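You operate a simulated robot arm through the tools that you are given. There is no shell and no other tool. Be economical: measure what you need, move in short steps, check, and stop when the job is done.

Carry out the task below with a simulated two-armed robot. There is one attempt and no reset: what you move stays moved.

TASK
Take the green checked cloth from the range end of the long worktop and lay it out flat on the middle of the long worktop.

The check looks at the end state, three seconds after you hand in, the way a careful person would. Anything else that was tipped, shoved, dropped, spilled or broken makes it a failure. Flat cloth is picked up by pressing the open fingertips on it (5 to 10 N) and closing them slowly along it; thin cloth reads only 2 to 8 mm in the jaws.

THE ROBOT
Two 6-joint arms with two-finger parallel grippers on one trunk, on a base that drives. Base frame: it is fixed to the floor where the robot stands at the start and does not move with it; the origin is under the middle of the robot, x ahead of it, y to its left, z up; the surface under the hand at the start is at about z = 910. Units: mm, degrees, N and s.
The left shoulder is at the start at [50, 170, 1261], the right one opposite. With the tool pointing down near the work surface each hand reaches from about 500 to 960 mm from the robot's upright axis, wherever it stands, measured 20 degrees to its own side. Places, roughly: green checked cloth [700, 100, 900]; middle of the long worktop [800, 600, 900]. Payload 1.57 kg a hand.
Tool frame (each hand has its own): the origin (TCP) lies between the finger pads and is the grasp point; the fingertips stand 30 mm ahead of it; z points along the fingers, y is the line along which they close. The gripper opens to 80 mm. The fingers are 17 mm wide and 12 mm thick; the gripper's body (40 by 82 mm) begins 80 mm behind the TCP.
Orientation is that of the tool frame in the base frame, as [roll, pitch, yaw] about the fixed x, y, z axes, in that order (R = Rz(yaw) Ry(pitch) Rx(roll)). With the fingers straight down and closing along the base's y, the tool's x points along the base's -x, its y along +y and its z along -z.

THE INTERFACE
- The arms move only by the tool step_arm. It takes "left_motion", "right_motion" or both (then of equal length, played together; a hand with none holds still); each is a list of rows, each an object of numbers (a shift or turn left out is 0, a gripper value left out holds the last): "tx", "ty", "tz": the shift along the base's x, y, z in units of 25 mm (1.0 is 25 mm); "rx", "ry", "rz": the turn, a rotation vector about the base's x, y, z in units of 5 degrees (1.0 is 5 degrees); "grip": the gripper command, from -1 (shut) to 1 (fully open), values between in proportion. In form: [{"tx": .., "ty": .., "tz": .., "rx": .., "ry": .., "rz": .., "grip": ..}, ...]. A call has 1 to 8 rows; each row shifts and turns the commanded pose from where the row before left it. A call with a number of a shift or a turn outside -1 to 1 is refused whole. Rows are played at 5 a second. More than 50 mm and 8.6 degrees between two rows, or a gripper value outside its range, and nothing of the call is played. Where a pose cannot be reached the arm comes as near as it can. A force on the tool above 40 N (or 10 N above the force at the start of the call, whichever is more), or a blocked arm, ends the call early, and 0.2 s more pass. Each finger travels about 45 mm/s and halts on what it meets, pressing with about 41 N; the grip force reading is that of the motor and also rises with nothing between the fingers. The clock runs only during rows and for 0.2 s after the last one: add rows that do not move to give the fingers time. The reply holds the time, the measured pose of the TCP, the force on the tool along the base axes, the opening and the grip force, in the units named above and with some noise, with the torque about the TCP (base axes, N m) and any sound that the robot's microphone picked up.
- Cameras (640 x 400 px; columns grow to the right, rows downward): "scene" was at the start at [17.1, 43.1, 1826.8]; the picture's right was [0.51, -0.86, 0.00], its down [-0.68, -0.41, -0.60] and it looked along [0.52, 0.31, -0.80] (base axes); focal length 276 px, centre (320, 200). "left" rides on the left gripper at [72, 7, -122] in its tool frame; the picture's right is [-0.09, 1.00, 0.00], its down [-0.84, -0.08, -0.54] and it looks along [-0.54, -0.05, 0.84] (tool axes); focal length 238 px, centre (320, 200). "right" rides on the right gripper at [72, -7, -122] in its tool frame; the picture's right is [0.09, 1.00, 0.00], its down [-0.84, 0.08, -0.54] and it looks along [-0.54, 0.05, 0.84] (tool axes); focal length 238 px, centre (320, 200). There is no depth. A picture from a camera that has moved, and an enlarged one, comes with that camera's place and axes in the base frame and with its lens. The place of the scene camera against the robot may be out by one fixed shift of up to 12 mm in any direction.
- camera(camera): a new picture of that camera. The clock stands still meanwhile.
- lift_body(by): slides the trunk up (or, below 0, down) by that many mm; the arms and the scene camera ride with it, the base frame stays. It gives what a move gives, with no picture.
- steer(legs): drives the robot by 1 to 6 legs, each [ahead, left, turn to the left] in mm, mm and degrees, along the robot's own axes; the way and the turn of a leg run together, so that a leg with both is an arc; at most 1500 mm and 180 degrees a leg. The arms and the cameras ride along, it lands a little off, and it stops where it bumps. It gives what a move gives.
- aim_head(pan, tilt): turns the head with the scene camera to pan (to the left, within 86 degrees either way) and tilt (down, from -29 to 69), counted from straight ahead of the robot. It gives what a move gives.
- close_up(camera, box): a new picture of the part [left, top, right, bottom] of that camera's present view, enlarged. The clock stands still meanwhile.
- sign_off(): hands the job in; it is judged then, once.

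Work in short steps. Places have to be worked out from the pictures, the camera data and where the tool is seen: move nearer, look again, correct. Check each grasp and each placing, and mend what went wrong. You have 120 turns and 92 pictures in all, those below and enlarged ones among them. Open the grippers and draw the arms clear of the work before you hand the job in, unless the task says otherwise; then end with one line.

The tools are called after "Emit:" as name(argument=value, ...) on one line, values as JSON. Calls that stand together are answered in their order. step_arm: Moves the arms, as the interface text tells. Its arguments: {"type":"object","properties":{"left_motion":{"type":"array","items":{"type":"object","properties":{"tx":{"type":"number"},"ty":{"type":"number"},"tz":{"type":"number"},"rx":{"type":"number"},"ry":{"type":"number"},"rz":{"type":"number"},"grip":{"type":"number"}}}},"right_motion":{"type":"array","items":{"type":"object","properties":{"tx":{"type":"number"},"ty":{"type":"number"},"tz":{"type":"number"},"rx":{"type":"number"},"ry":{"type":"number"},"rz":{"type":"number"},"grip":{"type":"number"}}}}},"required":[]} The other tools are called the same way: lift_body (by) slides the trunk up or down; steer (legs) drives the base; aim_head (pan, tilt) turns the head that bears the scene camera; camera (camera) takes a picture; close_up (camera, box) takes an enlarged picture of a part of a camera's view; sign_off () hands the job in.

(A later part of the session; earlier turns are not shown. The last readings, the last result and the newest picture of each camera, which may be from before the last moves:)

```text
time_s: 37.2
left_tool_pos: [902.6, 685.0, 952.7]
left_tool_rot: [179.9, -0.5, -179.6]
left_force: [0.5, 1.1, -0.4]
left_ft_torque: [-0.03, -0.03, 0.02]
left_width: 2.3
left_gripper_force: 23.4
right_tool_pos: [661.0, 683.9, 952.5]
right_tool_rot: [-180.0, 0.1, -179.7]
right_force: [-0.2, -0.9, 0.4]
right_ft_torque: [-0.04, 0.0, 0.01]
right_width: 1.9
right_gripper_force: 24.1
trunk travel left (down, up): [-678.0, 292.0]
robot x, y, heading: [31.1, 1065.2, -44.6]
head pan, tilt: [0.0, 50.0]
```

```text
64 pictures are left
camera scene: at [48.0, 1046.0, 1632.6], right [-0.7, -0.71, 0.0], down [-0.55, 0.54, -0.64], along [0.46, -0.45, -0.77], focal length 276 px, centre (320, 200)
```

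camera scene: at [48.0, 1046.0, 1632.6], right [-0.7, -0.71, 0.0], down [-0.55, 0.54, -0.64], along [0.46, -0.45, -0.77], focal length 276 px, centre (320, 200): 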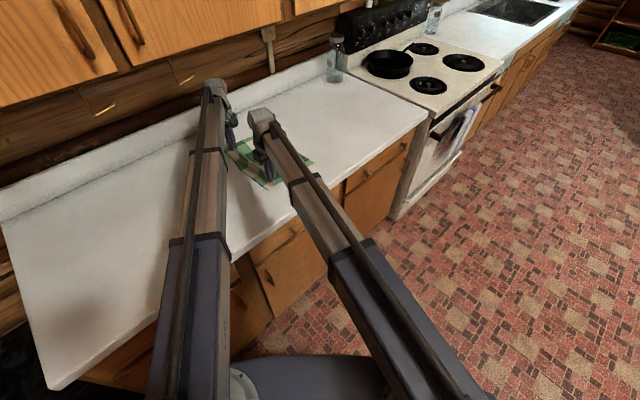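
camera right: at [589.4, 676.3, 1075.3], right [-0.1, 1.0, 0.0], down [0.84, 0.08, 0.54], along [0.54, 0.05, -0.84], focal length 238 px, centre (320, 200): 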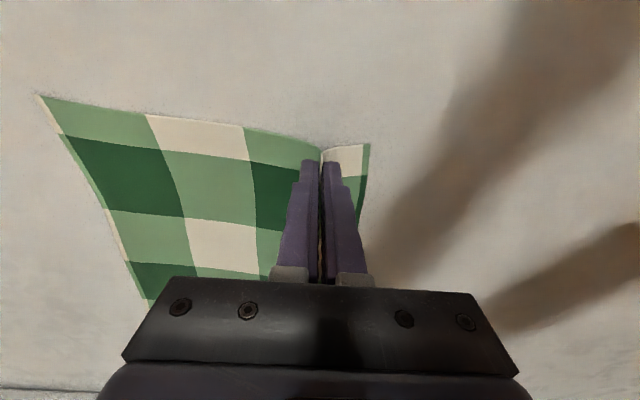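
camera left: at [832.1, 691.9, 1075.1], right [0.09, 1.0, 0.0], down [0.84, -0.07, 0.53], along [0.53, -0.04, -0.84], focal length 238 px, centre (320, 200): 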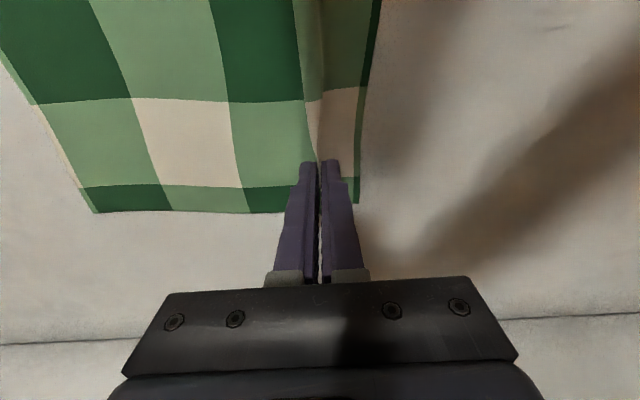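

The cloth is at the target and still flat. I lower to the right hand's contact height so I can open it slowly while pressing, which spreads the fold out again.

Emit:
lift_body(by=-11.5)

Emit:
lift_body(by=-0.6)

```text
time_s: 37.8
left_tool_pos: [903.1, 684.5, 940.6]
left_tool_rot: [179.8, -0.4, -179.7]
left_force: [-0.1, -0.1, -0.2]
left_ft_torque: [0.01, 0.03, 0.0]
left_width: 1.7
left_gripper_force: 23.5
right_tool_pos: [659.5, 682.2, 940.6]
right_tool_rot: [-179.9, 0.1, -179.6]
right_force: [-0.5, 0.4, 2.2]
right_ft_torque: [0.02, 0.05, -0.02]
right_width: 2.1
right_gripper_force: 23.9
trunk travel left (down, up): [-666.0, 304.0]
robot x, y, heading: [26.2, 1063.8, -44.5]
head pan, tilt: [0.0, 50.0]
```

```text
time_s: 38.3
left_tool_pos: [903.2, 684.1, 942.1]
left_tool_rot: [179.9, -0.4, -179.8]
left_force: [0.0, -0.2, 0.5]
left_ft_torque: [-0.03, 0.02, 0.01]
left_width: 2.0
left_gripper_force: 23.7
right_tool_pos: [660.2, 682.5, 941.1]
right_tool_rot: [-179.9, 0.1, -179.6]
right_force: [-0.5, -0.9, 11.7]
right_ft_torque: [0.03, 0.05, 0.02]
right_width: 2.0
right_gripper_force: 24.0
trunk travel left (down, up): [-666.0, 304.0]
robot x, y, heading: [31.1, 1068.2, -44.7]
head pan, tilt: [0.0, 50.0]
```

The right hand presses with 11.7 N. I open it slowly to about 42 mm.

Emit:
step_arm(right_motion=[{"grip": -0.86}, {"grip": -0.72}, {"grip": -0.58}, {"grip": -0.44}, {"grip": -0.3}, {"grip": -0.16}, {"grip": -0.02}, {"grip": 0.05}])

Emit:
lift_body(by=12)

Emit:
camera(camera="right")

```text
time_s: 40.1
left_tool_pos: [903.6, 685.2, 940.5]
left_tool_rot: [179.9, -0.4, -179.7]
left_force: [0.1, -0.1, 0.1]
left_ft_torque: [-0.01, 0.01, -0.01]
left_width: 1.8
left_gripper_force: 23.0
right_tool_pos: [661.1, 682.9, 941.6]
right_tool_rot: [-179.9, 0.1, -179.6]
right_force: [0.5, -1.0, 12.3]
right_ft_torque: [0.11, 0.03, -0.04]
right_width: 37.6
right_gripper_force: 0.1
trunk travel left (down, up): [-666.0, 304.0]
robot x, y, heading: [26.9, 1064.2, -44.5]
head pan, tilt: [0.0, 50.0]
```

```text
time_s: 40.7
left_tool_pos: [903.8, 684.1, 953.0]
left_tool_rot: [179.8, -0.5, -179.6]
left_force: [0.0, -0.1, -0.4]
left_ft_torque: [0.01, 0.04, -0.01]
left_width: 1.9
left_gripper_force: 23.4
right_tool_pos: [662.5, 682.7, 952.1]
right_tool_rot: [179.9, 0.0, -179.5]
right_force: [-0.4, 0.5, -0.1]
right_ft_torque: [-0.02, 0.03, 0.02]
right_width: 41.9
right_gripper_force: 0.1
trunk travel left (down, up): [-678.0, 292.0]
robot x, y, heading: [23.7, 1064.8, -44.5]
head pan, tilt: [0.0, 50.0]
```

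```text
63 pictures are left
camera right: at [589.7, 675.2, 1074.5], right [-0.1, 1.0, 0.0], down [0.84, 0.08, 0.54], along [0.54, 0.05, -0.84], focal length 238 px, centre (320, 200)
```

right: 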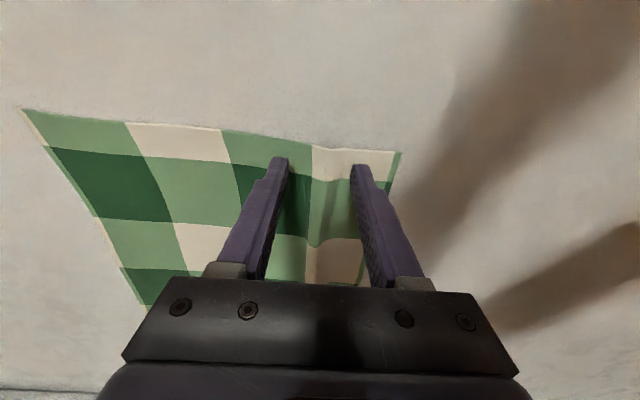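

The near part spread out nicely. Now I draw the right hand back off the counter and lower for the left hand.

Emit:
step_arm(right_motion=[{"tx": -1}, {"tx": -1}, {"tx": -1}, {"tx": -1}, {"tx": -1}, {"tx": -1}, {"tx": -1}, {"tx": -1}])

Emit:
step_arm(right_motion=[{"tx": -1}, {}])

Emit:
lift_body(by=-12.5)

```text
time_s: 42.5
left_tool_pos: [901.9, 685.0, 951.9]
left_tool_rot: [179.8, -0.5, -179.7]
left_force: [-0.1, -0.1, -0.6]
left_ft_torque: [-0.01, -0.02, -0.01]
left_width: 2.0
left_gripper_force: 23.3
right_tool_pos: [459.7, 680.4, 953.4]
right_tool_rot: [-179.9, 0.1, -179.7]
right_force: [-0.3, -0.4, 0.2]
right_ft_torque: [0.0, -0.04, -0.03]
right_width: 42.0
right_gripper_force: 0.0
trunk travel left (down, up): [-678.0, 292.0]
robot x, y, heading: [30.8, 1067.8, -44.5]
head pan, tilt: [0.0, 50.0]
```

```text
time_s: 43.1
left_tool_pos: [903.0, 683.8, 952.8]
left_tool_rot: [179.8, -0.4, -179.7]
left_force: [-0.7, -0.5, 0.2]
left_ft_torque: [0.0, -0.01, 0.0]
left_width: 2.0
left_gripper_force: 23.7
right_tool_pos: [434.6, 681.3, 952.1]
right_tool_rot: [-179.9, 0.1, -179.6]
right_force: [0.5, -0.6, 0.2]
right_ft_torque: [0.01, 0.01, 0.04]
right_width: 41.8
right_gripper_force: 0.0
trunk travel left (down, up): [-678.0, 292.0]
robot x, y, heading: [27.7, 1066.7, -44.5]
head pan, tilt: [0.0, 50.0]
```

```text
time_s: 43.7
left_tool_pos: [902.0, 684.5, 939.3]
left_tool_rot: [179.8, -0.5, -179.8]
left_force: [-0.1, -0.1, 11.5]
left_ft_torque: [-0.03, -0.03, -0.01]
left_width: 1.8
left_gripper_force: 23.2
right_tool_pos: [434.3, 682.5, 940.9]
right_tool_rot: [-179.8, 0.1, -179.6]
right_force: [0.0, 0.6, -1.0]
right_ft_torque: [0.0, -0.03, 0.0]
right_width: 42.1
right_gripper_force: 0.0
trunk travel left (down, up): [-665.0, 305.0]
robot x, y, heading: [28.9, 1067.5, -44.5]
head pan, tilt: [0.0, 50.0]
```

The left hand presses with 11.5 N; I open it slowly, then lift clear.

Emit:
step_arm(left_motion=[{"grip": -0.86}, {"grip": -0.72}, {"grip": -0.58}, {"grip": -0.44}, {"grip": -0.3}, {"grip": -0.16}, {"grip": -0.02}, {"grip": 0.05}])

Emit:
lift_body(by=70)

Emit:
camera(camera="left")

Emit:
camera(camera="scene")

```text
time_s: 45.5
left_tool_pos: [902.7, 685.5, 941.9]
left_tool_rot: [179.8, -0.3, -179.6]
left_force: [-0.3, 3.3, 11.3]
left_ft_torque: [-0.24, -0.05, 0.07]
left_width: 38.7
left_gripper_force: 0.0
right_tool_pos: [433.5, 681.7, 940.2]
right_tool_rot: [-179.9, 0.2, -179.6]
right_force: [-0.4, 0.1, 0.3]
right_ft_torque: [0.0, -0.02, 0.0]
right_width: 42.2
right_gripper_force: 0.1
trunk travel left (down, up): [-665.0, 305.0]
robot x, y, heading: [28.9, 1062.3, -44.4]
head pan, tilt: [0.0, 50.0]
```

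```text
time_s: 46.6
left_tool_pos: [903.5, 685.2, 1009.1]
left_tool_rot: [179.8, -0.5, -179.7]
left_force: [-0.1, 0.2, 0.1]
left_ft_torque: [0.02, 0.03, -0.03]
left_width: 42.0
left_gripper_force: 0.0
right_tool_pos: [434.7, 681.6, 1008.5]
right_tool_rot: [-179.8, 0.2, -179.7]
right_force: [0.1, 0.1, 0.1]
right_ft_torque: [0.0, -0.01, -0.02]
right_width: 42.2
right_gripper_force: 0.0
trunk travel left (down, up): [-735.0, 235.0]
robot x, y, heading: [28.9, 1065.6, -44.4]
head pan, tilt: [0.0, 50.0]
```

```text
62 pictures are left
camera left: at [832.2, 690.8, 1132.0], right [0.09, 1.0, 0.0], down [0.84, -0.07, 0.53], along [0.53, -0.04, -0.84], focal length 238 px, centre (320, 200)
```

left: 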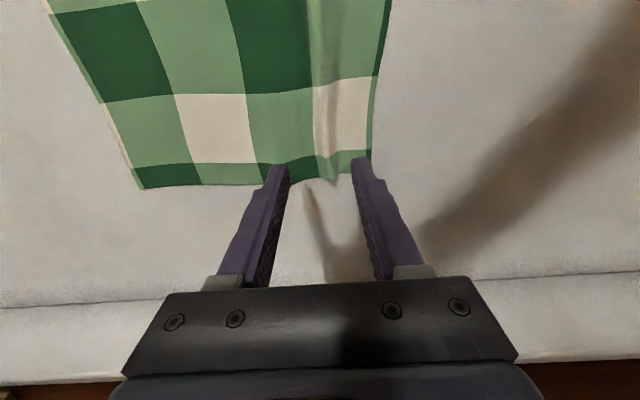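

```text
61 pictures are left
camera scene: at [48.1, 1044.2, 1689.9], right [-0.7, -0.71, 0.0], down [-0.55, 0.54, -0.64], along [0.46, -0.45, -0.77], focal length 276 px, centre (320, 200)
```

scene: 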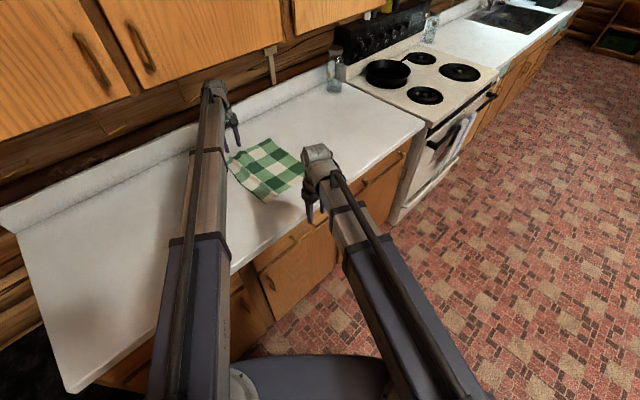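

A ridge remains near the left side at the far end. I move the left hand aside (+y) and take a clear look.

Emit:
step_arm(left_motion=[{"tx": -0.9, "ty": 0.4, "grip": -1}, {"tx": -0.9, "ty": 0.4}, {"tx": -0.9, "ty": 0.4}, {"tx": -0.9, "ty": 0.4}, {"tx": -0.9, "ty": 0.4}, {"tx": -0.9, "ty": 0.4}, {}])

Emit:
camera(camera="left")

Emit:
close_up(camera="scene", box=[190, 110, 340, 220])

```text
time_s: 48.2
left_tool_pos: [765.9, 742.2, 1009.3]
left_tool_rot: [179.8, -0.6, -179.6]
left_force: [-0.5, -0.7, 0.2]
left_ft_torque: [0.01, -0.01, -0.01]
left_width: 0.0
left_gripper_force: 21.2
right_tool_pos: [435.2, 681.3, 1010.0]
right_tool_rot: [-179.9, 0.2, -179.6]
right_force: [0.3, 0.4, 0.5]
right_ft_torque: [0.01, 0.02, 0.02]
right_width: 41.9
right_gripper_force: 0.1
trunk travel left (down, up): [-735.0, 235.0]
robot x, y, heading: [28.5, 1063.7, -44.4]
head pan, tilt: [0.0, 50.0]
```

```text
60 pictures are left
camera left: at [695.1, 748.3, 1132.1], right [0.09, 1.0, 0.0], down [0.84, -0.07, 0.53], along [0.53, -0.04, -0.84], focal length 238 px, centre (320, 200)
```

left: 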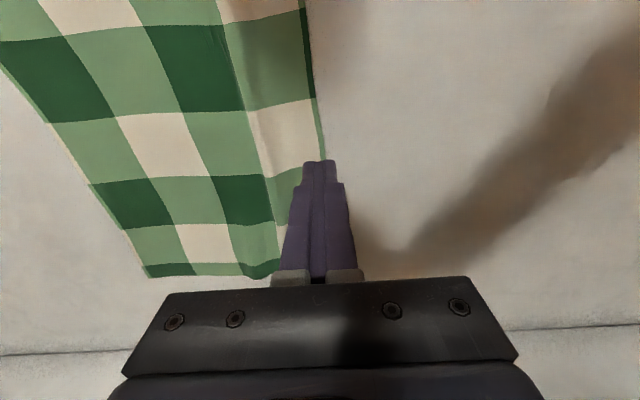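

```text
3.64 times, centred on (265, 165) of scene
camera zoom: at [48.1, 1044.2, 1689.9], right [-0.7, -0.71, 0.0], down [-0.55, 0.54, -0.64], along [0.46, -0.45, -0.77], focal length 1004 px, centre (520, 327)
```

zoom: 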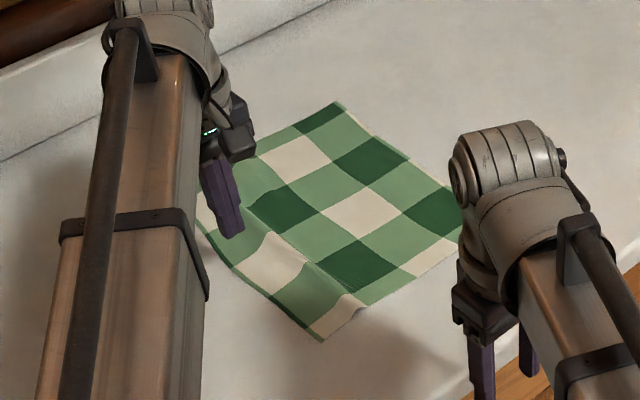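

A low ridge remains along y≈688, with about 10 mm of slack. I will straddle it with the left fingers, press, and open them to stretch the cloth taut at several places, starting in the middle.

Emit:
step_arm(left_motion=[{"tx": 0.5, "ty": -1, "grip": -0.3}, {"tx": 0.5, "ty": -1.0}, {}])

Emit:
lift_body(by=-69.5)

```text
time_s: 49.0
left_tool_pos: [790.4, 692.5, 1009.9]
left_tool_rot: [179.8, -0.5, -179.8]
left_force: [1.0, -0.1, 0.1]
left_ft_torque: [0.0, -0.01, 0.01]
left_width: 27.7
left_gripper_force: 0.0
right_tool_pos: [434.5, 680.4, 1010.2]
right_tool_rot: [-179.9, 0.1, -179.6]
right_force: [-0.6, -0.4, 0.1]
right_ft_torque: [0.02, -0.05, 0.02]
right_width: 41.9
right_gripper_force: 0.1
trunk travel left (down, up): [-735.0, 235.0]
robot x, y, heading: [31.2, 1065.7, -44.5]
head pan, tilt: [0.0, 50.0]
```

```text
time_s: 50.1
left_tool_pos: [790.4, 692.8, 940.7]
left_tool_rot: [179.9, -0.5, -179.7]
left_force: [-1.4, 1.0, 6.9]
left_ft_torque: [-0.11, 0.01, -0.04]
left_width: 27.8
left_gripper_force: 0.0
right_tool_pos: [434.1, 682.2, 940.6]
right_tool_rot: [-179.9, 0.1, -179.6]
right_force: [-0.3, 0.7, 0.4]
right_ft_torque: [0.02, 0.03, -0.01]
right_width: 41.8
right_gripper_force: 0.0
trunk travel left (down, up): [-666.0, 304.0]
robot x, y, heading: [27.6, 1066.8, -44.6]
head pan, tilt: [0.0, 50.0]
```

It presses with 7 N across the ridge, so I open slowly to about 62 mm, lift 10 mm and look.

Emit:
step_arm(left_motion=[{"grip": -0.15}, {"grip": 0}, {"grip": 0.15}, {"grip": 0.3}, {"grip": 0.42}, {"grip": 0.55}, {}])

Emit:
lift_body(by=12)

Emit:
camera(camera="left")

```text
time_s: 51.7
left_tool_pos: [789.8, 693.1, 940.8]
left_tool_rot: [179.8, -0.4, -179.7]
left_force: [0.2, 1.3, 8.9]
left_ft_torque: [-0.18, -0.05, 0.0]
left_width: 59.1
left_gripper_force: 0.1
right_tool_pos: [434.1, 683.2, 942.0]
right_tool_rot: [-180.0, 0.1, -179.6]
right_force: [-0.2, 1.1, 0.3]
right_ft_torque: [0.03, -0.01, 0.0]
right_width: 42.2
right_gripper_force: 0.0
trunk travel left (down, up): [-666.0, 304.0]
robot x, y, heading: [27.2, 1064.3, -44.4]
head pan, tilt: [0.0, 50.0]
```

```text
time_s: 52.3
left_tool_pos: [790.3, 691.5, 951.3]
left_tool_rot: [179.8, -0.4, -179.7]
left_force: [0.4, 0.6, 0.3]
left_ft_torque: [0.01, 0.02, 0.0]
left_width: 62.1
left_gripper_force: 0.1
right_tool_pos: [434.7, 681.3, 952.3]
right_tool_rot: [-180.0, 0.1, -179.5]
right_force: [0.5, 0.0, -0.8]
right_ft_torque: [0.0, 0.01, 0.0]
right_width: 42.0
right_gripper_force: 0.1
trunk travel left (down, up): [-678.0, 292.0]
robot x, y, heading: [29.9, 1063.0, -44.5]
head pan, tilt: [0.0, 50.0]
```

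```text
58 pictures are left
camera left: at [719.8, 698.7, 1074.4], right [0.09, 1.0, 0.0], down [0.84, -0.08, 0.53], along [0.53, -0.04, -0.84], focal length 238 px, centre (320, 200)
```

left: 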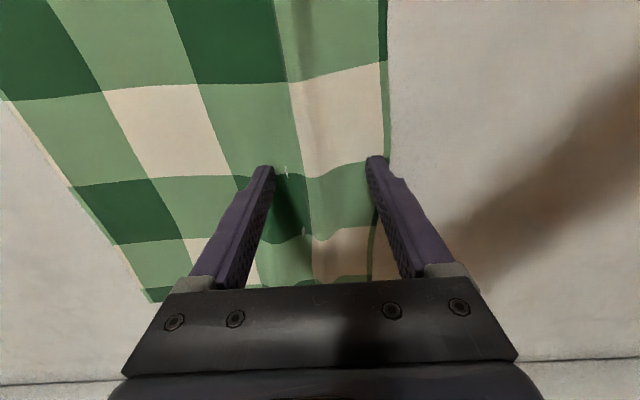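

The middle is flatter. I repeat the same stretch at x≈870.

Emit:
step_arm(left_motion=[{"tx": 1, "grip": -0.3}, {"tx": 1}, {"tx": 1}, {"tx": 0.3}, {}])

Emit:
lift_body(by=-12)

Emit:
step_arm(left_motion=[{"grip": -0.15}, {"grip": 0}, {"grip": 0.15}, {"grip": 0.3}, {"grip": 0.42}, {"grip": 0.55}, {}])

Emit:
lift_body(by=12)

Emit:
camera(camera="left")

```text
time_s: 53.5
left_tool_pos: [872.5, 691.5, 952.9]
left_tool_rot: [179.8, -0.5, -179.6]
left_force: [0.2, -0.7, 0.1]
left_ft_torque: [0.01, -0.04, -0.01]
left_width: 28.3
left_gripper_force: 0.1
right_tool_pos: [436.0, 681.6, 952.8]
right_tool_rot: [-180.0, 0.1, -179.6]
right_force: [-0.7, 0.3, 0.0]
right_ft_torque: [-0.03, 0.01, 0.01]
right_width: 41.7
right_gripper_force: 0.0
trunk travel left (down, up): [-678.0, 292.0]
robot x, y, heading: [24.9, 1066.0, -44.5]
head pan, tilt: [0.0, 50.0]
```

```text
time_s: 54.1
left_tool_pos: [871.6, 691.9, 941.2]
left_tool_rot: [179.8, -0.5, -179.7]
left_force: [-1.3, 1.3, 6.9]
left_ft_torque: [-0.1, -0.01, -0.03]
left_width: 27.8
left_gripper_force: 0.2
right_tool_pos: [434.1, 681.2, 940.2]
right_tool_rot: [-179.9, 0.1, -179.7]
right_force: [0.1, -0.4, 0.3]
right_ft_torque: [0.02, 0.01, -0.04]
right_width: 42.1
right_gripper_force: 0.1
trunk travel left (down, up): [-666.0, 304.0]
robot x, y, heading: [28.1, 1065.0, -44.8]
head pan, tilt: [0.0, 50.0]
```

```text
time_s: 55.7
left_tool_pos: [872.2, 692.2, 941.6]
left_tool_rot: [179.7, -0.4, -179.6]
left_force: [0.2, 1.4, 8.2]
left_ft_torque: [-0.16, -0.05, 0.0]
left_width: 58.9
left_gripper_force: 0.1
right_tool_pos: [434.8, 682.5, 941.7]
right_tool_rot: [-179.9, 0.1, -179.6]
right_force: [0.3, -0.2, -0.3]
right_ft_torque: [0.0, 0.0, 0.0]
right_width: 42.0
right_gripper_force: 0.1
trunk travel left (down, up): [-666.0, 304.0]
robot x, y, heading: [30.5, 1065.8, -44.6]
head pan, tilt: [0.0, 50.0]
```

```text
time_s: 56.3
left_tool_pos: [873.5, 690.9, 954.0]
left_tool_rot: [179.8, -0.5, -179.8]
left_force: [-0.6, 0.3, 0.4]
left_ft_torque: [-0.02, -0.03, 0.01]
left_width: 61.8
left_gripper_force: 0.0
right_tool_pos: [435.6, 681.3, 952.6]
right_tool_rot: [-180.0, 0.1, -179.5]
right_force: [0.3, 0.7, 0.0]
right_ft_torque: [0.01, 0.0, -0.02]
right_width: 42.0
right_gripper_force: 0.0
trunk travel left (down, up): [-678.0, 292.0]
robot x, y, heading: [29.3, 1067.7, -44.4]
head pan, tilt: [0.0, 50.0]
```

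```text
57 pictures are left
camera left: at [801.2, 697.4, 1074.4], right [0.09, 1.0, 0.0], down [0.84, -0.08, 0.53], along [0.53, -0.04, -0.84], focal length 238 px, centre (320, 200)
```

left: 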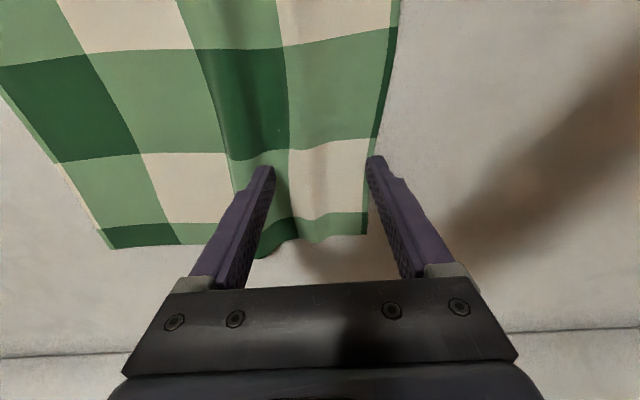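

A ridge persists at the far end around y≈675, and the outer finger was at the very edge. I shift 17 mm inwards and repeat there.

Emit:
step_arm(left_motion=[{"ty": -0.7, "tx": 0.5, "grip": -0.2}, {}, {}])

Emit:
lift_body(by=-12.4)

Emit:
step_arm(left_motion=[{"grip": -0.1}, {"grip": 0}, {"grip": 0.1}, {"grip": 0.2}, {"grip": 0.3}, {"grip": 0.4}, {"grip": 0.5}, {}])

Emit:
lift_body(by=12)

Emit:
camera(camera="left")

```text
time_s: 57.1
left_tool_pos: [885.4, 675.0, 951.5]
left_tool_rot: [179.9, -0.5, -179.7]
left_force: [-0.2, -0.6, 0.0]
left_ft_torque: [0.0, 0.0, 0.0]
left_width: 31.8
left_gripper_force: 0.1
right_tool_pos: [434.9, 681.4, 953.1]
right_tool_rot: [-179.8, 0.1, -179.6]
right_force: [0.7, -0.2, 0.1]
right_ft_torque: [-0.05, -0.02, 0.02]
right_width: 42.2
right_gripper_force: 0.1
trunk travel left (down, up): [-678.0, 292.0]
robot x, y, heading: [29.6, 1068.0, -44.4]
head pan, tilt: [0.0, 50.0]
```

```text
time_s: 57.7
left_tool_pos: [885.2, 675.2, 942.0]
left_tool_rot: [179.7, -0.3, -179.7]
left_force: [-0.5, 0.4, 10.3]
left_ft_torque: [-0.19, -0.02, -0.01]
left_width: 32.0
left_gripper_force: 0.1
right_tool_pos: [433.5, 682.1, 940.4]
right_tool_rot: [-179.9, 0.2, -179.7]
right_force: [0.0, 0.4, 0.5]
right_ft_torque: [-0.01, 0.02, 0.0]
right_width: 42.1
right_gripper_force: 0.1
trunk travel left (down, up): [-665.0, 305.0]
robot x, y, heading: [26.9, 1061.6, -44.8]
head pan, tilt: [0.0, 50.0]
```

```text
time_s: 59.5
left_tool_pos: [886.0, 675.1, 941.2]
left_tool_rot: [179.8, -0.3, -179.6]
left_force: [1.3, 2.7, 11.0]
left_ft_torque: [-0.25, -0.06, 0.03]
left_width: 56.2
left_gripper_force: 0.0
right_tool_pos: [435.2, 681.0, 941.8]
right_tool_rot: [-179.9, 0.1, -179.6]
right_force: [-0.5, -0.5, -0.3]
right_ft_torque: [0.0, -0.02, 0.01]
right_width: 41.8
right_gripper_force: 0.1
trunk travel left (down, up): [-665.0, 305.0]
robot x, y, heading: [22.9, 1063.6, -44.2]
head pan, tilt: [0.0, 50.0]
```

```text
time_s: 60.1
left_tool_pos: [885.8, 674.9, 951.8]
left_tool_rot: [179.8, -0.5, -179.6]
left_force: [-0.3, -0.7, -0.1]
left_ft_torque: [-0.02, -0.01, 0.0]
left_width: 60.0
left_gripper_force: 0.1
right_tool_pos: [435.5, 680.1, 952.4]
right_tool_rot: [-179.9, 0.1, -179.6]
right_force: [-0.3, 0.4, 0.7]
right_ft_torque: [-0.02, 0.03, -0.03]
right_width: 42.0
right_gripper_force: 0.0
trunk travel left (down, up): [-677.0, 293.0]
robot x, y, heading: [30.4, 1065.9, -44.7]
head pan, tilt: [0.0, 50.0]
```

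```text
56 pictures are left
camera left: at [814.5, 680.8, 1073.9], right [0.09, 1.0, 0.0], down [0.84, -0.08, 0.53], along [0.53, -0.04, -0.85], focal length 238 px, centre (320, 200)
```

left: 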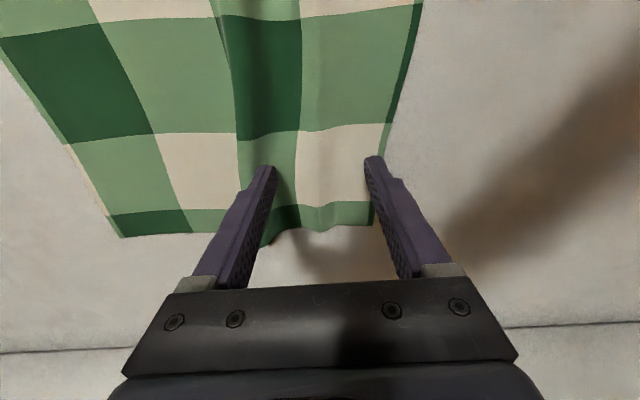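

The inner finger carries most of the load and merely pushed the slack inwards to y≈635. Instead I will press the closed fingers on the flap beyond the ridge and pull it outwards (+y), first at x≈890.

Emit:
step_arm(left_motion=[{"ty": 0.6, "grip": -1}, {}, {}, {}, {}])

Emit:
lift_body(by=-12)

Emit:
step_arm(left_motion=[{"ty": 0.15}, {"ty": 0.15}, {"ty": 0.15}, {"ty": 0.15}, {"ty": 0.15}, {}])

Emit:
camera(camera="left")

```text
time_s: 61.3
left_tool_pos: [885.5, 689.9, 951.9]
left_tool_rot: [179.8, -0.5, -179.8]
left_force: [0.0, 0.3, 0.0]
left_ft_torque: [-0.01, 0.01, -0.04]
left_width: 0.0
left_gripper_force: 20.9
right_tool_pos: [435.5, 680.6, 951.9]
right_tool_rot: [-179.9, 0.1, -179.6]
right_force: [-0.3, -0.4, -0.4]
right_ft_torque: [-0.03, -0.02, 0.0]
right_width: 41.8
right_gripper_force: 0.1
trunk travel left (down, up): [-677.0, 293.0]
robot x, y, heading: [33.0, 1065.4, -44.8]
head pan, tilt: [0.0, 50.0]
```

```text
time_s: 61.9
left_tool_pos: [883.9, 691.2, 940.8]
left_tool_rot: [179.6, -0.4, -179.7]
left_force: [-1.1, 1.4, 10.2]
left_ft_torque: [-0.01, -0.01, 0.01]
left_width: 0.2
left_gripper_force: 21.5
right_tool_pos: [433.5, 683.3, 940.1]
right_tool_rot: [-179.8, 0.1, -179.7]
right_force: [-1.0, -0.3, 0.0]
right_ft_torque: [-0.01, 0.03, 0.0]
right_width: 42.1
right_gripper_force: 0.0
trunk travel left (down, up): [-665.0, 305.0]
robot x, y, heading: [28.1, 1066.0, -44.5]
head pan, tilt: [0.0, 50.0]
```

```text
time_s: 63.3
left_tool_pos: [883.8, 708.4, 942.0]
left_tool_rot: [179.7, -0.4, -179.7]
left_force: [-0.2, -1.7, 12.2]
left_ft_torque: [-0.12, -0.04, 0.05]
left_width: 0.0
left_gripper_force: 21.0
right_tool_pos: [433.3, 680.6, 939.9]
right_tool_rot: [-180.0, 0.1, -179.6]
right_force: [0.5, 0.4, -0.1]
right_ft_torque: [0.03, 0.01, 0.01]
right_width: 42.1
right_gripper_force: 0.1
trunk travel left (down, up): [-665.0, 305.0]
robot x, y, heading: [27.3, 1068.3, -44.8]
head pan, tilt: [0.0, 50.0]
```

```text
55 pictures are left
camera left: at [813.2, 715.8, 1063.2], right [0.09, 1.0, 0.0], down [0.84, -0.07, 0.54], along [0.53, -0.04, -0.84], focal length 238 px, centre (320, 200)
```

left: 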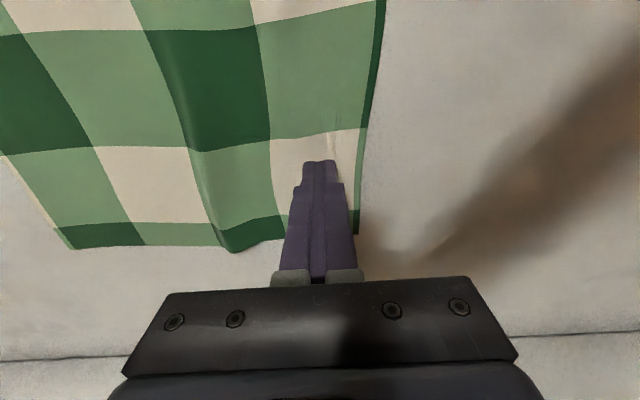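

The flap moved outward about 9 mm and the ridge is shallower; I pull another 12 mm, then lift and look.

Emit:
step_arm(left_motion=[{"ty": 0.12}, {"ty": 0.12}, {"ty": 0.12}, {"ty": 0.12}, {}])

Emit:
lift_body(by=30)

Emit:
camera(camera="left")

Emit:
close_up(camera="scene", box=[190, 110, 340, 220])

```text
time_s: 64.5
left_tool_pos: [884.4, 721.6, 940.8]
left_tool_rot: [179.8, -0.4, -179.7]
left_force: [0.4, -3.2, 12.9]
left_ft_torque: [-0.08, -0.06, 0.03]
left_width: 0.0
left_gripper_force: 21.3
right_tool_pos: [433.5, 681.1, 940.7]
right_tool_rot: [-179.9, 0.0, -179.6]
right_force: [0.5, -1.0, 0.2]
right_ft_torque: [0.04, 0.0, 0.0]
right_width: 42.0
right_gripper_force: 0.0
trunk travel left (down, up): [-665.0, 305.0]
robot x, y, heading: [27.2, 1064.3, -44.6]
head pan, tilt: [0.0, 50.0]
```

```text
time_s: 65.2
left_tool_pos: [885.9, 721.6, 970.3]
left_tool_rot: [179.8, -0.4, -179.7]
left_force: [0.6, 1.2, -0.7]
left_ft_torque: [0.0, -0.01, 0.0]
left_width: 0.1
left_gripper_force: 21.6
right_tool_pos: [435.8, 681.7, 970.0]
right_tool_rot: [-179.9, 0.1, -179.6]
right_force: [0.3, 0.5, 0.5]
right_ft_torque: [-0.01, 0.03, 0.01]
right_width: 42.0
right_gripper_force: 0.1
trunk travel left (down, up): [-695.0, 275.0]
robot x, y, heading: [24.3, 1068.6, -44.5]
head pan, tilt: [0.0, 50.0]
```

```text
54 pictures are left
camera left: at [814.1, 727.8, 1092.2], right [0.09, 1.0, 0.0], down [0.84, -0.07, 0.53], along [0.53, -0.04, -0.84], focal length 238 px, centre (320, 200)
```

left: 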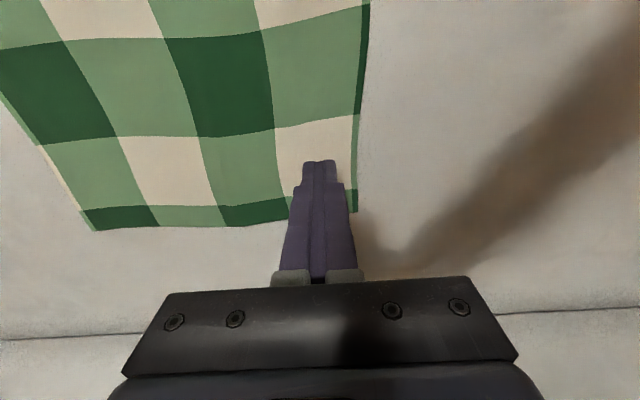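

```text
3.64 times, centred on (265, 165) of scene
camera zoom: at [47.9, 1044.3, 1650.0], right [-0.7, -0.71, 0.0], down [-0.55, 0.54, -0.64], along [0.46, -0.45, -0.77], focal length 1004 px, centre (520, 327)
```

zoom: 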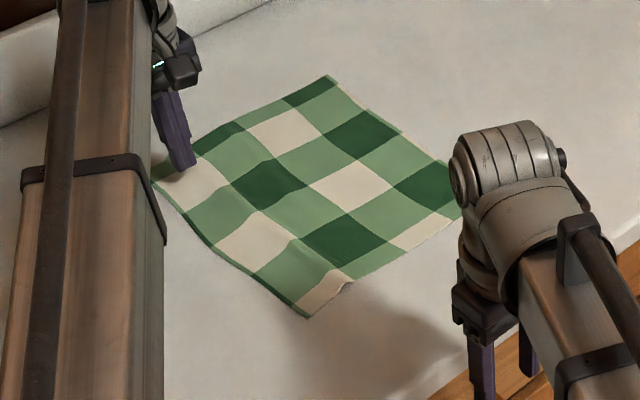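

The far end is flat now. I repeat the outward pull at x≈770.

Emit:
step_arm(left_motion=[{"tx": -1, "ty": -0.15}, {"tx": -1, "ty": -0.15}, {"tx": -1, "ty": -0.15}, {"tx": -1}, {"tx": -0.6}, {}])

Emit:
lift_body(by=-30)

Emit:
step_arm(left_motion=[{"ty": 0.14}, {"ty": 0.14}, {"ty": 0.14}, {"ty": 0.14}, {"ty": 0.14}, {}])

Emit:
lift_body(by=30)

Emit:
camera(camera="left")

Emit:
close_up(camera="scene", box=[190, 110, 340, 220])

```text
time_s: 66.6
left_tool_pos: [771.2, 710.3, 970.0]
left_tool_rot: [179.8, -0.5, -179.6]
left_force: [-0.5, 0.2, -0.1]
left_ft_torque: [0.04, 0.03, -0.02]
left_width: 0.0
left_gripper_force: 21.2
right_tool_pos: [434.7, 681.8, 970.2]
right_tool_rot: [-179.9, 0.1, -179.6]
right_force: [0.3, 0.1, 0.2]
right_ft_torque: [0.0, -0.04, 0.0]
right_width: 41.9
right_gripper_force: 0.0
trunk travel left (down, up): [-695.0, 275.0]
robot x, y, heading: [25.4, 1067.7, -44.6]
head pan, tilt: [0.0, 50.0]
```

```text
time_s: 67.4
left_tool_pos: [769.5, 710.5, 941.0]
left_tool_rot: [179.8, -0.6, -179.7]
left_force: [-0.7, 1.2, 11.8]
left_ft_torque: [-0.06, -0.03, -0.01]
left_width: 0.1
left_gripper_force: 21.4
right_tool_pos: [434.4, 681.5, 941.4]
right_tool_rot: [-179.9, 0.0, -179.7]
right_force: [-0.7, -0.3, -0.5]
right_ft_torque: [-0.01, -0.01, 0.02]
right_width: 42.2
right_gripper_force: 0.1
trunk travel left (down, up): [-665.0, 305.0]
robot x, y, heading: [27.9, 1064.3, -44.7]
head pan, tilt: [0.0, 50.0]
```

```text
time_s: 68.8
left_tool_pos: [769.3, 727.4, 941.1]
left_tool_rot: [179.9, -0.4, -179.7]
left_force: [-0.1, -4.0, 15.7]
left_ft_torque: [-0.14, -0.08, -0.03]
left_width: 0.0
left_gripper_force: 21.7
right_tool_pos: [433.8, 682.6, 940.9]
right_tool_rot: [-179.9, 0.2, -179.6]
right_force: [0.3, 0.0, -0.2]
right_ft_torque: [0.0, -0.02, 0.03]
right_width: 42.1
right_gripper_force: 0.1
trunk travel left (down, up): [-665.0, 305.0]
robot x, y, heading: [31.4, 1066.5, -44.5]
head pan, tilt: [0.0, 50.0]
```

```text
time_s: 69.5
left_tool_pos: [770.0, 728.3, 970.6]
left_tool_rot: [179.8, -0.5, -179.7]
left_force: [-0.5, 1.1, -0.6]
left_ft_torque: [0.01, -0.01, 0.04]
left_width: 0.0
left_gripper_force: 21.6
right_tool_pos: [435.4, 681.3, 969.5]
right_tool_rot: [-179.9, 0.1, -179.6]
right_force: [-0.2, -0.4, -0.3]
right_ft_torque: [0.04, -0.06, -0.01]
right_width: 42.0
right_gripper_force: 0.1
trunk travel left (down, up): [-695.0, 275.0]
robot x, y, heading: [26.8, 1068.8, -44.5]
head pan, tilt: [0.0, 50.0]
```

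```text
52 pictures are left
camera left: at [699.3, 734.2, 1092.2], right [0.09, 1.0, 0.0], down [0.84, -0.07, 0.54], along [0.53, -0.04, -0.84], focal length 238 px, centre (320, 200)
```

left: 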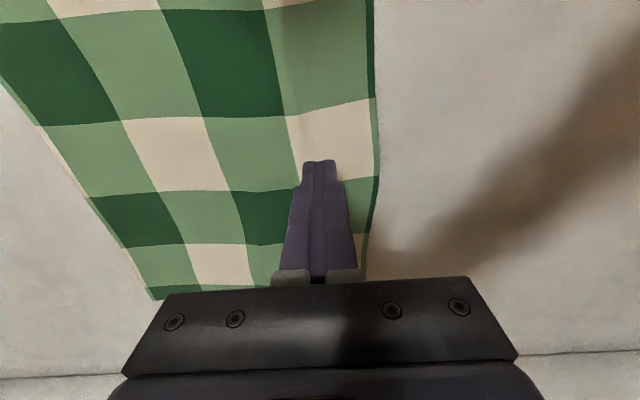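

```text
3.64 times, centred on (265, 165) of scene
camera zoom: at [47.8, 1044.3, 1650.0], right [-0.7, -0.71, 0.0], down [-0.55, 0.54, -0.64], along [0.46, -0.45, -0.77], focal length 1004 px, centre (520, 327)
```

zoom: 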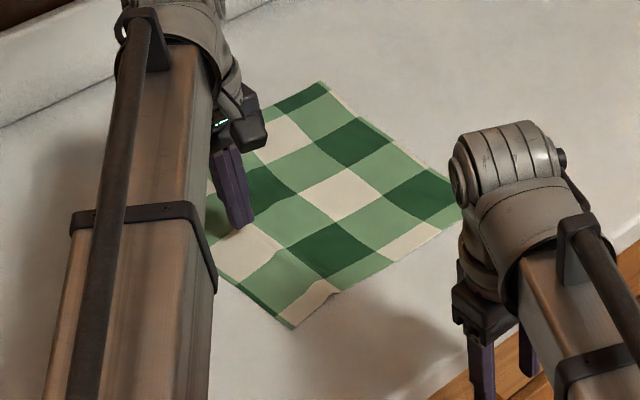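

The middle is flat as well. I do the last pull at x≈675 near the front edge.

Emit:
step_arm(left_motion=[{"tx": -1, "ty": -0.2}, {"tx": -1, "ty": -0.2}, {"tx": -1, "ty": -0.2}, {"tx": -0.8}, {}])

Emit:
lift_body(by=-30)

Emit:
step_arm(left_motion=[{"ty": 0.14}, {"ty": 0.14}, {"ty": 0.14}, {"ty": 0.14}, {}])

Emit:
lift_body(by=60)

Emit:
camera(camera="left")

Emit:
close_up(camera="scene", box=[190, 110, 340, 220])

```text
time_s: 70.7
left_tool_pos: [676.8, 712.8, 969.1]
left_tool_rot: [179.8, -0.6, -179.6]
left_force: [0.9, 0.1, -0.6]
left_ft_torque: [0.01, -0.01, -0.02]
left_width: 0.0
left_gripper_force: 21.4
right_tool_pos: [433.5, 682.3, 970.4]
right_tool_rot: [-179.9, 0.1, -179.6]
right_force: [0.5, 0.4, 0.1]
right_ft_torque: [-0.01, 0.03, -0.02]
right_width: 42.0
right_gripper_force: 0.1
trunk travel left (down, up): [-695.0, 275.0]
robot x, y, heading: [29.2, 1065.4, -44.4]
head pan, tilt: [0.0, 50.0]
```

```text
time_s: 71.5
left_tool_pos: [674.9, 715.5, 940.8]
left_tool_rot: [179.9, -0.5, -179.8]
left_force: [0.1, 1.3, 14.8]
left_ft_torque: [0.01, -0.02, -0.01]
left_width: 0.0
left_gripper_force: 21.4
right_tool_pos: [434.3, 682.0, 940.5]
right_tool_rot: [-179.9, 0.1, -179.6]
right_force: [0.0, -0.4, -0.1]
right_ft_torque: [-0.04, 0.02, 0.0]
right_width: 42.0
right_gripper_force: 0.0
trunk travel left (down, up): [-665.0, 305.0]
robot x, y, heading: [28.2, 1065.8, -44.3]
head pan, tilt: [0.0, 50.0]
```

```text
time_s: 72.7
left_tool_pos: [676.7, 727.9, 940.9]
left_tool_rot: [179.7, -0.4, -179.7]
left_force: [-0.8, -3.9, 18.6]
left_ft_torque: [-0.16, -0.04, -0.03]
left_width: 0.0
left_gripper_force: 21.4
right_tool_pos: [433.6, 681.4, 939.8]
right_tool_rot: [-179.9, 0.1, -179.5]
right_force: [0.8, -0.6, -0.3]
right_ft_torque: [0.03, 0.02, 0.01]
right_width: 41.8
right_gripper_force: 0.1
trunk travel left (down, up): [-665.0, 305.0]
robot x, y, heading: [27.2, 1064.3, -44.3]
head pan, tilt: [0.0, 50.0]
```

```text
time_s: 73.7
left_tool_pos: [676.9, 728.1, 998.8]
left_tool_rot: [179.7, -0.5, -179.8]
left_force: [-0.2, -1.4, -0.5]
left_ft_torque: [0.02, -0.02, -0.01]
left_width: 0.2
left_gripper_force: 21.1
right_tool_pos: [434.2, 681.6, 1000.3]
right_tool_rot: [-179.9, 0.0, -179.6]
right_force: [0.5, 0.3, 0.1]
right_ft_torque: [-0.02, -0.03, 0.0]
right_width: 42.0
right_gripper_force: 0.0
trunk travel left (down, up): [-725.0, 245.0]
robot x, y, heading: [29.8, 1066.4, -44.7]
head pan, tilt: [0.0, 50.0]
```

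```text
50 pictures are left
camera left: at [606.1, 734.7, 1122.1], right [0.09, 1.0, 0.0], down [0.84, -0.08, 0.53], along [0.53, -0.04, -0.84], focal length 238 px, centre (320, 200)
```

left: 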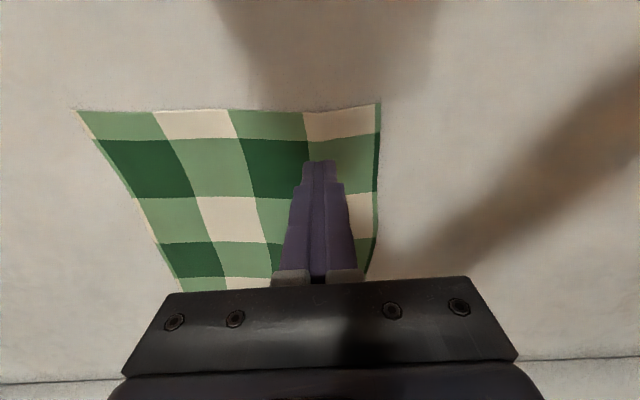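

```text
3.64 times, centred on (265, 165) of scene
camera zoom: at [48.0, 1044.2, 1680.0], right [-0.7, -0.71, 0.0], down [-0.55, 0.54, -0.64], along [0.46, -0.45, -0.77], focal length 1004 px, centre (520, 327)
```

zoom: 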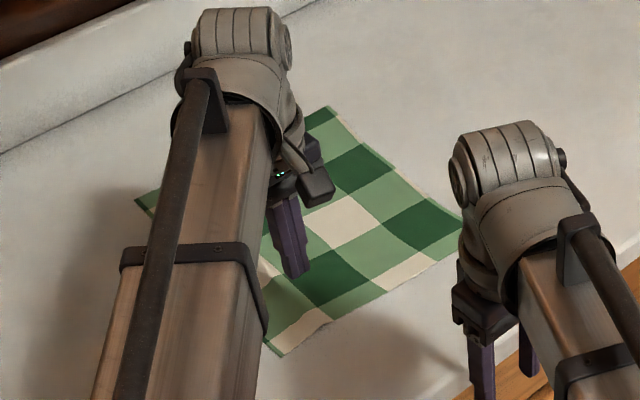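

Looks flat now. I lift, swing the left hand off the cloth to the left, open the grippers and take a clear final look.

Emit:
lift_body(by=60)

Emit:
step_arm(left_motion=[{"tx": -0.5, "ty": 1, "grip": 1}, {"tx": -0.5, "ty": 1}, {"tx": -0.5, "ty": 1}, {"tx": -0.5, "ty": 1}, {"tx": -0.5, "ty": 1}, {"ty": 1}, {"ty": 1}, {}], right_motion=[{"grip": 1}, {}, {}, {}, {}, {}, {}, {}])

Emit:
camera(camera="scene")

Emit:
close_up(camera="scene", box=[190, 110, 340, 220])

```text
time_s: 74.7
left_tool_pos: [677.1, 728.4, 1059.1]
left_tool_rot: [179.7, -0.4, -179.7]
left_force: [-1.1, -0.1, 1.1]
left_ft_torque: [0.0, 0.01, -0.01]
left_width: 0.0
left_gripper_force: 21.7
right_tool_pos: [434.8, 682.1, 1060.1]
right_tool_rot: [-179.9, 0.1, -179.6]
right_force: [-0.3, 0.0, -0.1]
right_ft_torque: [0.0, 0.0, -0.01]
right_width: 42.0
right_gripper_force: 0.1
trunk travel left (down, up): [-785.0, 185.0]
robot x, y, heading: [24.5, 1064.5, -44.6]
head pan, tilt: [0.0, 50.0]
```

```text
time_s: 76.5
left_tool_pos: [612.5, 905.8, 1060.8]
left_tool_rot: [179.9, -0.4, -179.7]
left_force: [0.3, 0.7, -0.3]
left_ft_torque: [0.0, -0.01, -0.06]
left_width: 79.9
left_gripper_force: 0.0
right_tool_pos: [434.5, 681.1, 1060.3]
right_tool_rot: [180.0, 0.1, -179.7]
right_force: [-0.7, -0.7, -0.3]
right_ft_torque: [-0.01, -0.03, 0.0]
right_width: 79.9
right_gripper_force: 0.0
trunk travel left (down, up): [-785.0, 185.0]
robot x, y, heading: [25.4, 1064.3, -44.2]
head pan, tilt: [0.0, 50.0]
```

```text
48 pictures are left
camera scene: at [47.9, 1044.0, 1740.0], right [-0.7, -0.71, 0.0], down [-0.55, 0.54, -0.64], along [0.46, -0.45, -0.77], focal length 276 px, centre (320, 200)
```

scene: 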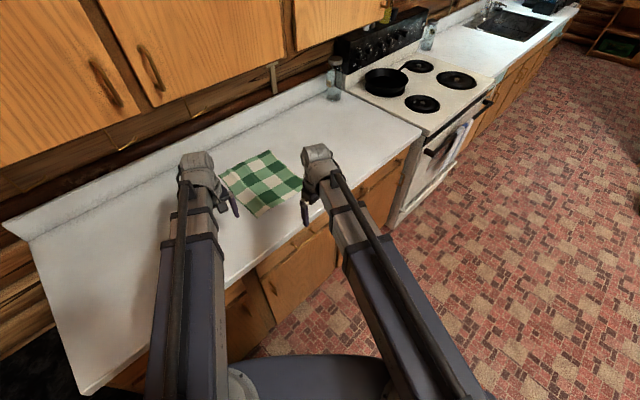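

```text
3.64 times, centred on (265, 165) of scene
camera zoom: at [47.9, 1044.0, 1740.0], right [-0.7, -0.71, 0.0], down [-0.55, 0.54, -0.64], along [0.46, -0.45, -0.77], focal length 1004 px, centre (520, 327)
```

zoom: 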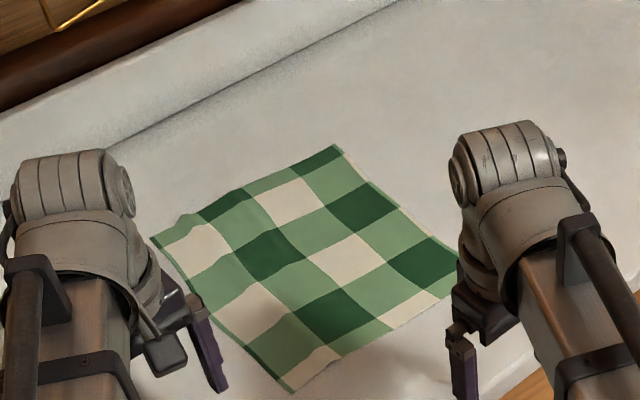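

The cloth lies at the right place and almost flat, with a hint of a bump at the far-left side. I check it with the wrist cameras.

Emit:
camera(camera="right")

Emit:
close_up(camera="scene", box=[215, 140, 275, 190])

```text
46 pictures are left
camera right: at [362.8, 673.9, 1182.3], right [-0.1, 1.0, 0.0], down [0.84, 0.08, 0.54], along [0.54, 0.05, -0.84], focal length 238 px, centre (320, 200)
```

right: 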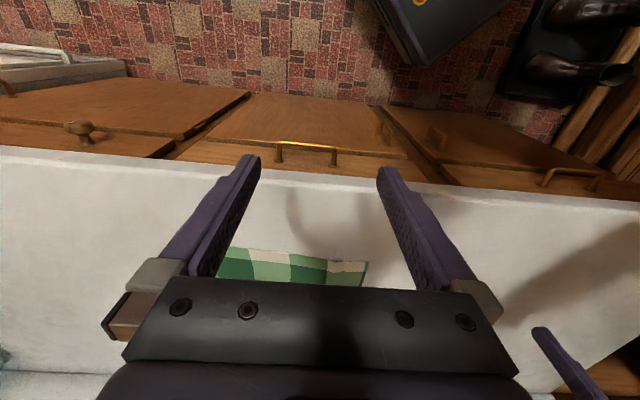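

```text
8.00 times, centred on (245, 165) of scene
camera zoom: at [47.9, 1044.0, 1740.0], right [-0.7, -0.71, 0.0], down [-0.55, 0.54, -0.64], along [0.46, -0.45, -0.77], focal length 2210 px, centre (920, 480)
```

zoom: 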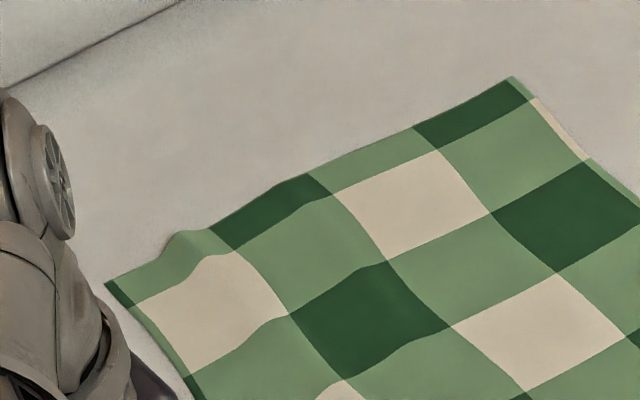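

There are slight few-millimetre waves at the far-left corner, so I go back there with the closed left fingers for one more gentle outward pull.

Emit:
lift_body(by=-60)

Emit:
step_arm(left_motion=[{"tx": 1, "grip": -1}, {"tx": 1}, {"tx": 1}, {"tx": 1}, {"tx": 1, "ty": -0.5}, {"tx": 1, "ty": -0.5}, {"tx": 1, "ty": -0.5}, {"tx": 1, "ty": -0.5}])

Emit:
step_arm(left_motion=[{"tx": 1, "ty": -1}, {"tx": 1, "ty": -1}, {"tx": 1, "ty": -1}, {"tx": 1, "ty": -1}, {}])

Emit:
camera(camera="left")

```text
time_s: 77.5
left_tool_pos: [611.8, 905.0, 1000.3]
left_tool_rot: [179.8, -0.5, -179.8]
left_force: [-0.4, -0.5, 0.4]
left_ft_torque: [-0.01, 0.01, 0.03]
left_width: 80.2
left_gripper_force: 0.0
right_tool_pos: [435.6, 681.6, 999.5]
right_tool_rot: [-179.9, 0.1, -179.7]
right_force: [-0.2, -0.3, 0.4]
right_ft_torque: [-0.01, -0.03, 0.02]
right_width: 80.0
right_gripper_force: 0.0
trunk travel left (down, up): [-725.0, 245.0]
robot x, y, heading: [28.2, 1064.7, -44.6]
head pan, tilt: [0.0, 50.0]
```

```text
time_s: 79.3
left_tool_pos: [810.4, 854.6, 999.5]
left_tool_rot: [179.8, -0.5, -179.7]
left_force: [-0.2, 0.0, -0.9]
left_ft_torque: [-0.03, 0.0, 0.02]
left_width: 0.0
left_gripper_force: 21.2
right_tool_pos: [435.3, 681.3, 999.8]
right_tool_rot: [179.9, 0.1, -179.7]
right_force: [0.0, 0.7, -0.3]
right_ft_torque: [-0.02, -0.02, -0.03]
right_width: 80.1
right_gripper_force: 0.1
trunk travel left (down, up): [-725.0, 245.0]
robot x, y, heading: [28.2, 1063.9, -44.6]
head pan, tilt: [0.0, 50.0]
```

```text
time_s: 80.7
left_tool_pos: [843.5, 821.9, 1000.5]
left_tool_rot: [179.6, -0.7, -177.9]
left_force: [0.1, -0.8, -0.2]
left_ft_torque: [-0.04, -0.02, -0.01]
left_width: 0.3
left_gripper_force: 20.7
right_tool_pos: [439.5, 686.4, 1003.3]
right_tool_rot: [-179.9, -0.1, -179.1]
right_force: [-0.5, -0.1, 0.2]
right_ft_torque: [0.06, -0.04, 0.01]
right_width: 80.0
right_gripper_force: 0.1
trunk travel left (down, up): [-725.0, 245.0]
robot x, y, heading: [25.8, 1064.8, -44.0]
head pan, tilt: [0.0, 50.0]
stopped in row 5 (left hand): the arm was blocked; the commanded pose is now the measured one
```

```text
44 pictures are left
camera left: at [772.5, 825.8, 1123.1], right [0.06, 1.0, 0.0], down [0.85, -0.05, 0.53], along [0.53, -0.03, -0.85], focal length 238 px, centre (320, 200)
```

left: 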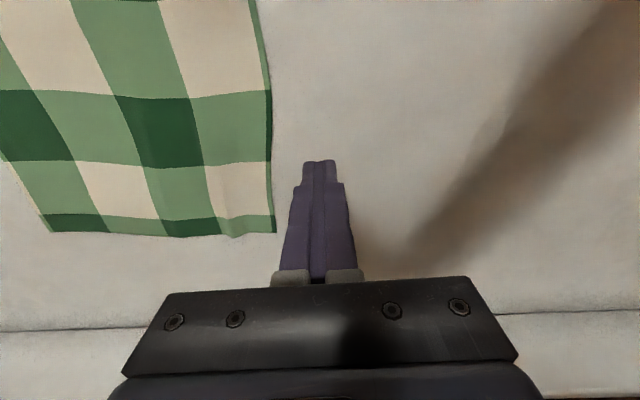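

The left arm got blocked on the way here. I back out toward the robot and check the scene for what it touched.

Emit:
step_arm(left_motion=[{"tx": -1}, {"tx": -1}, {}])

Emit:
camera(camera="scene")

Emit:
close_up(camera="scene", box=[130, 80, 290, 200])

```text
time_s: 81.5
left_tool_pos: [794.3, 807.2, 1000.0]
left_tool_rot: [179.8, -0.5, -178.7]
left_force: [0.7, 0.1, -0.6]
left_ft_torque: [-0.01, -0.02, -0.02]
left_width: 0.1
left_gripper_force: 21.3
right_tool_pos: [436.1, 682.4, 1000.5]
right_tool_rot: [179.9, 0.1, -179.4]
right_force: [1.2, -0.1, -1.0]
right_ft_torque: [0.01, 0.03, 0.01]
right_width: 80.1
right_gripper_force: 0.1
trunk travel left (down, up): [-725.0, 245.0]
robot x, y, heading: [26.7, 1064.0, -44.2]
head pan, tilt: [0.0, 50.0]
```

```text
43 pictures are left
camera scene: at [47.7, 1044.1, 1680.3], right [-0.7, -0.72, 0.0], down [-0.55, 0.53, -0.64], along [0.46, -0.45, -0.77], focal length 276 px, centre (320, 200)
```

scene: 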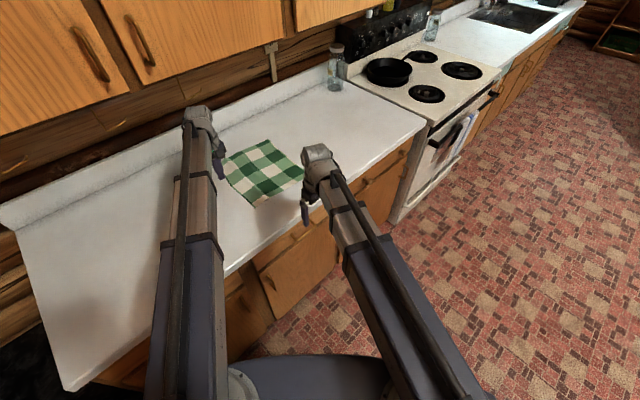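

```text
3.33 times, centred on (210, 140) of scene
camera zoom: at [47.7, 1044.1, 1680.3], right [-0.7, -0.72, 0.0], down [-0.55, 0.53, -0.64], along [0.46, -0.45, -0.77], focal length 921 px, centre (687, 400)
```

zoom: 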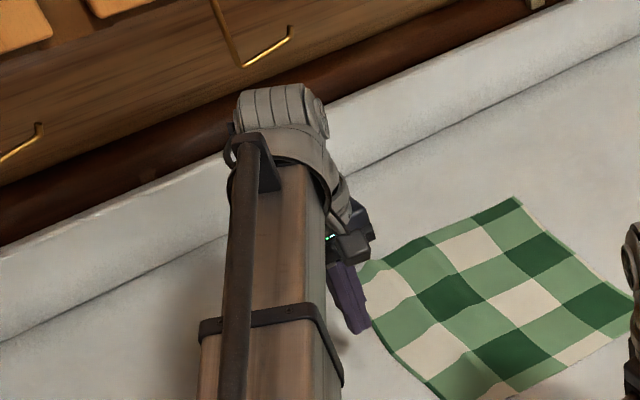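

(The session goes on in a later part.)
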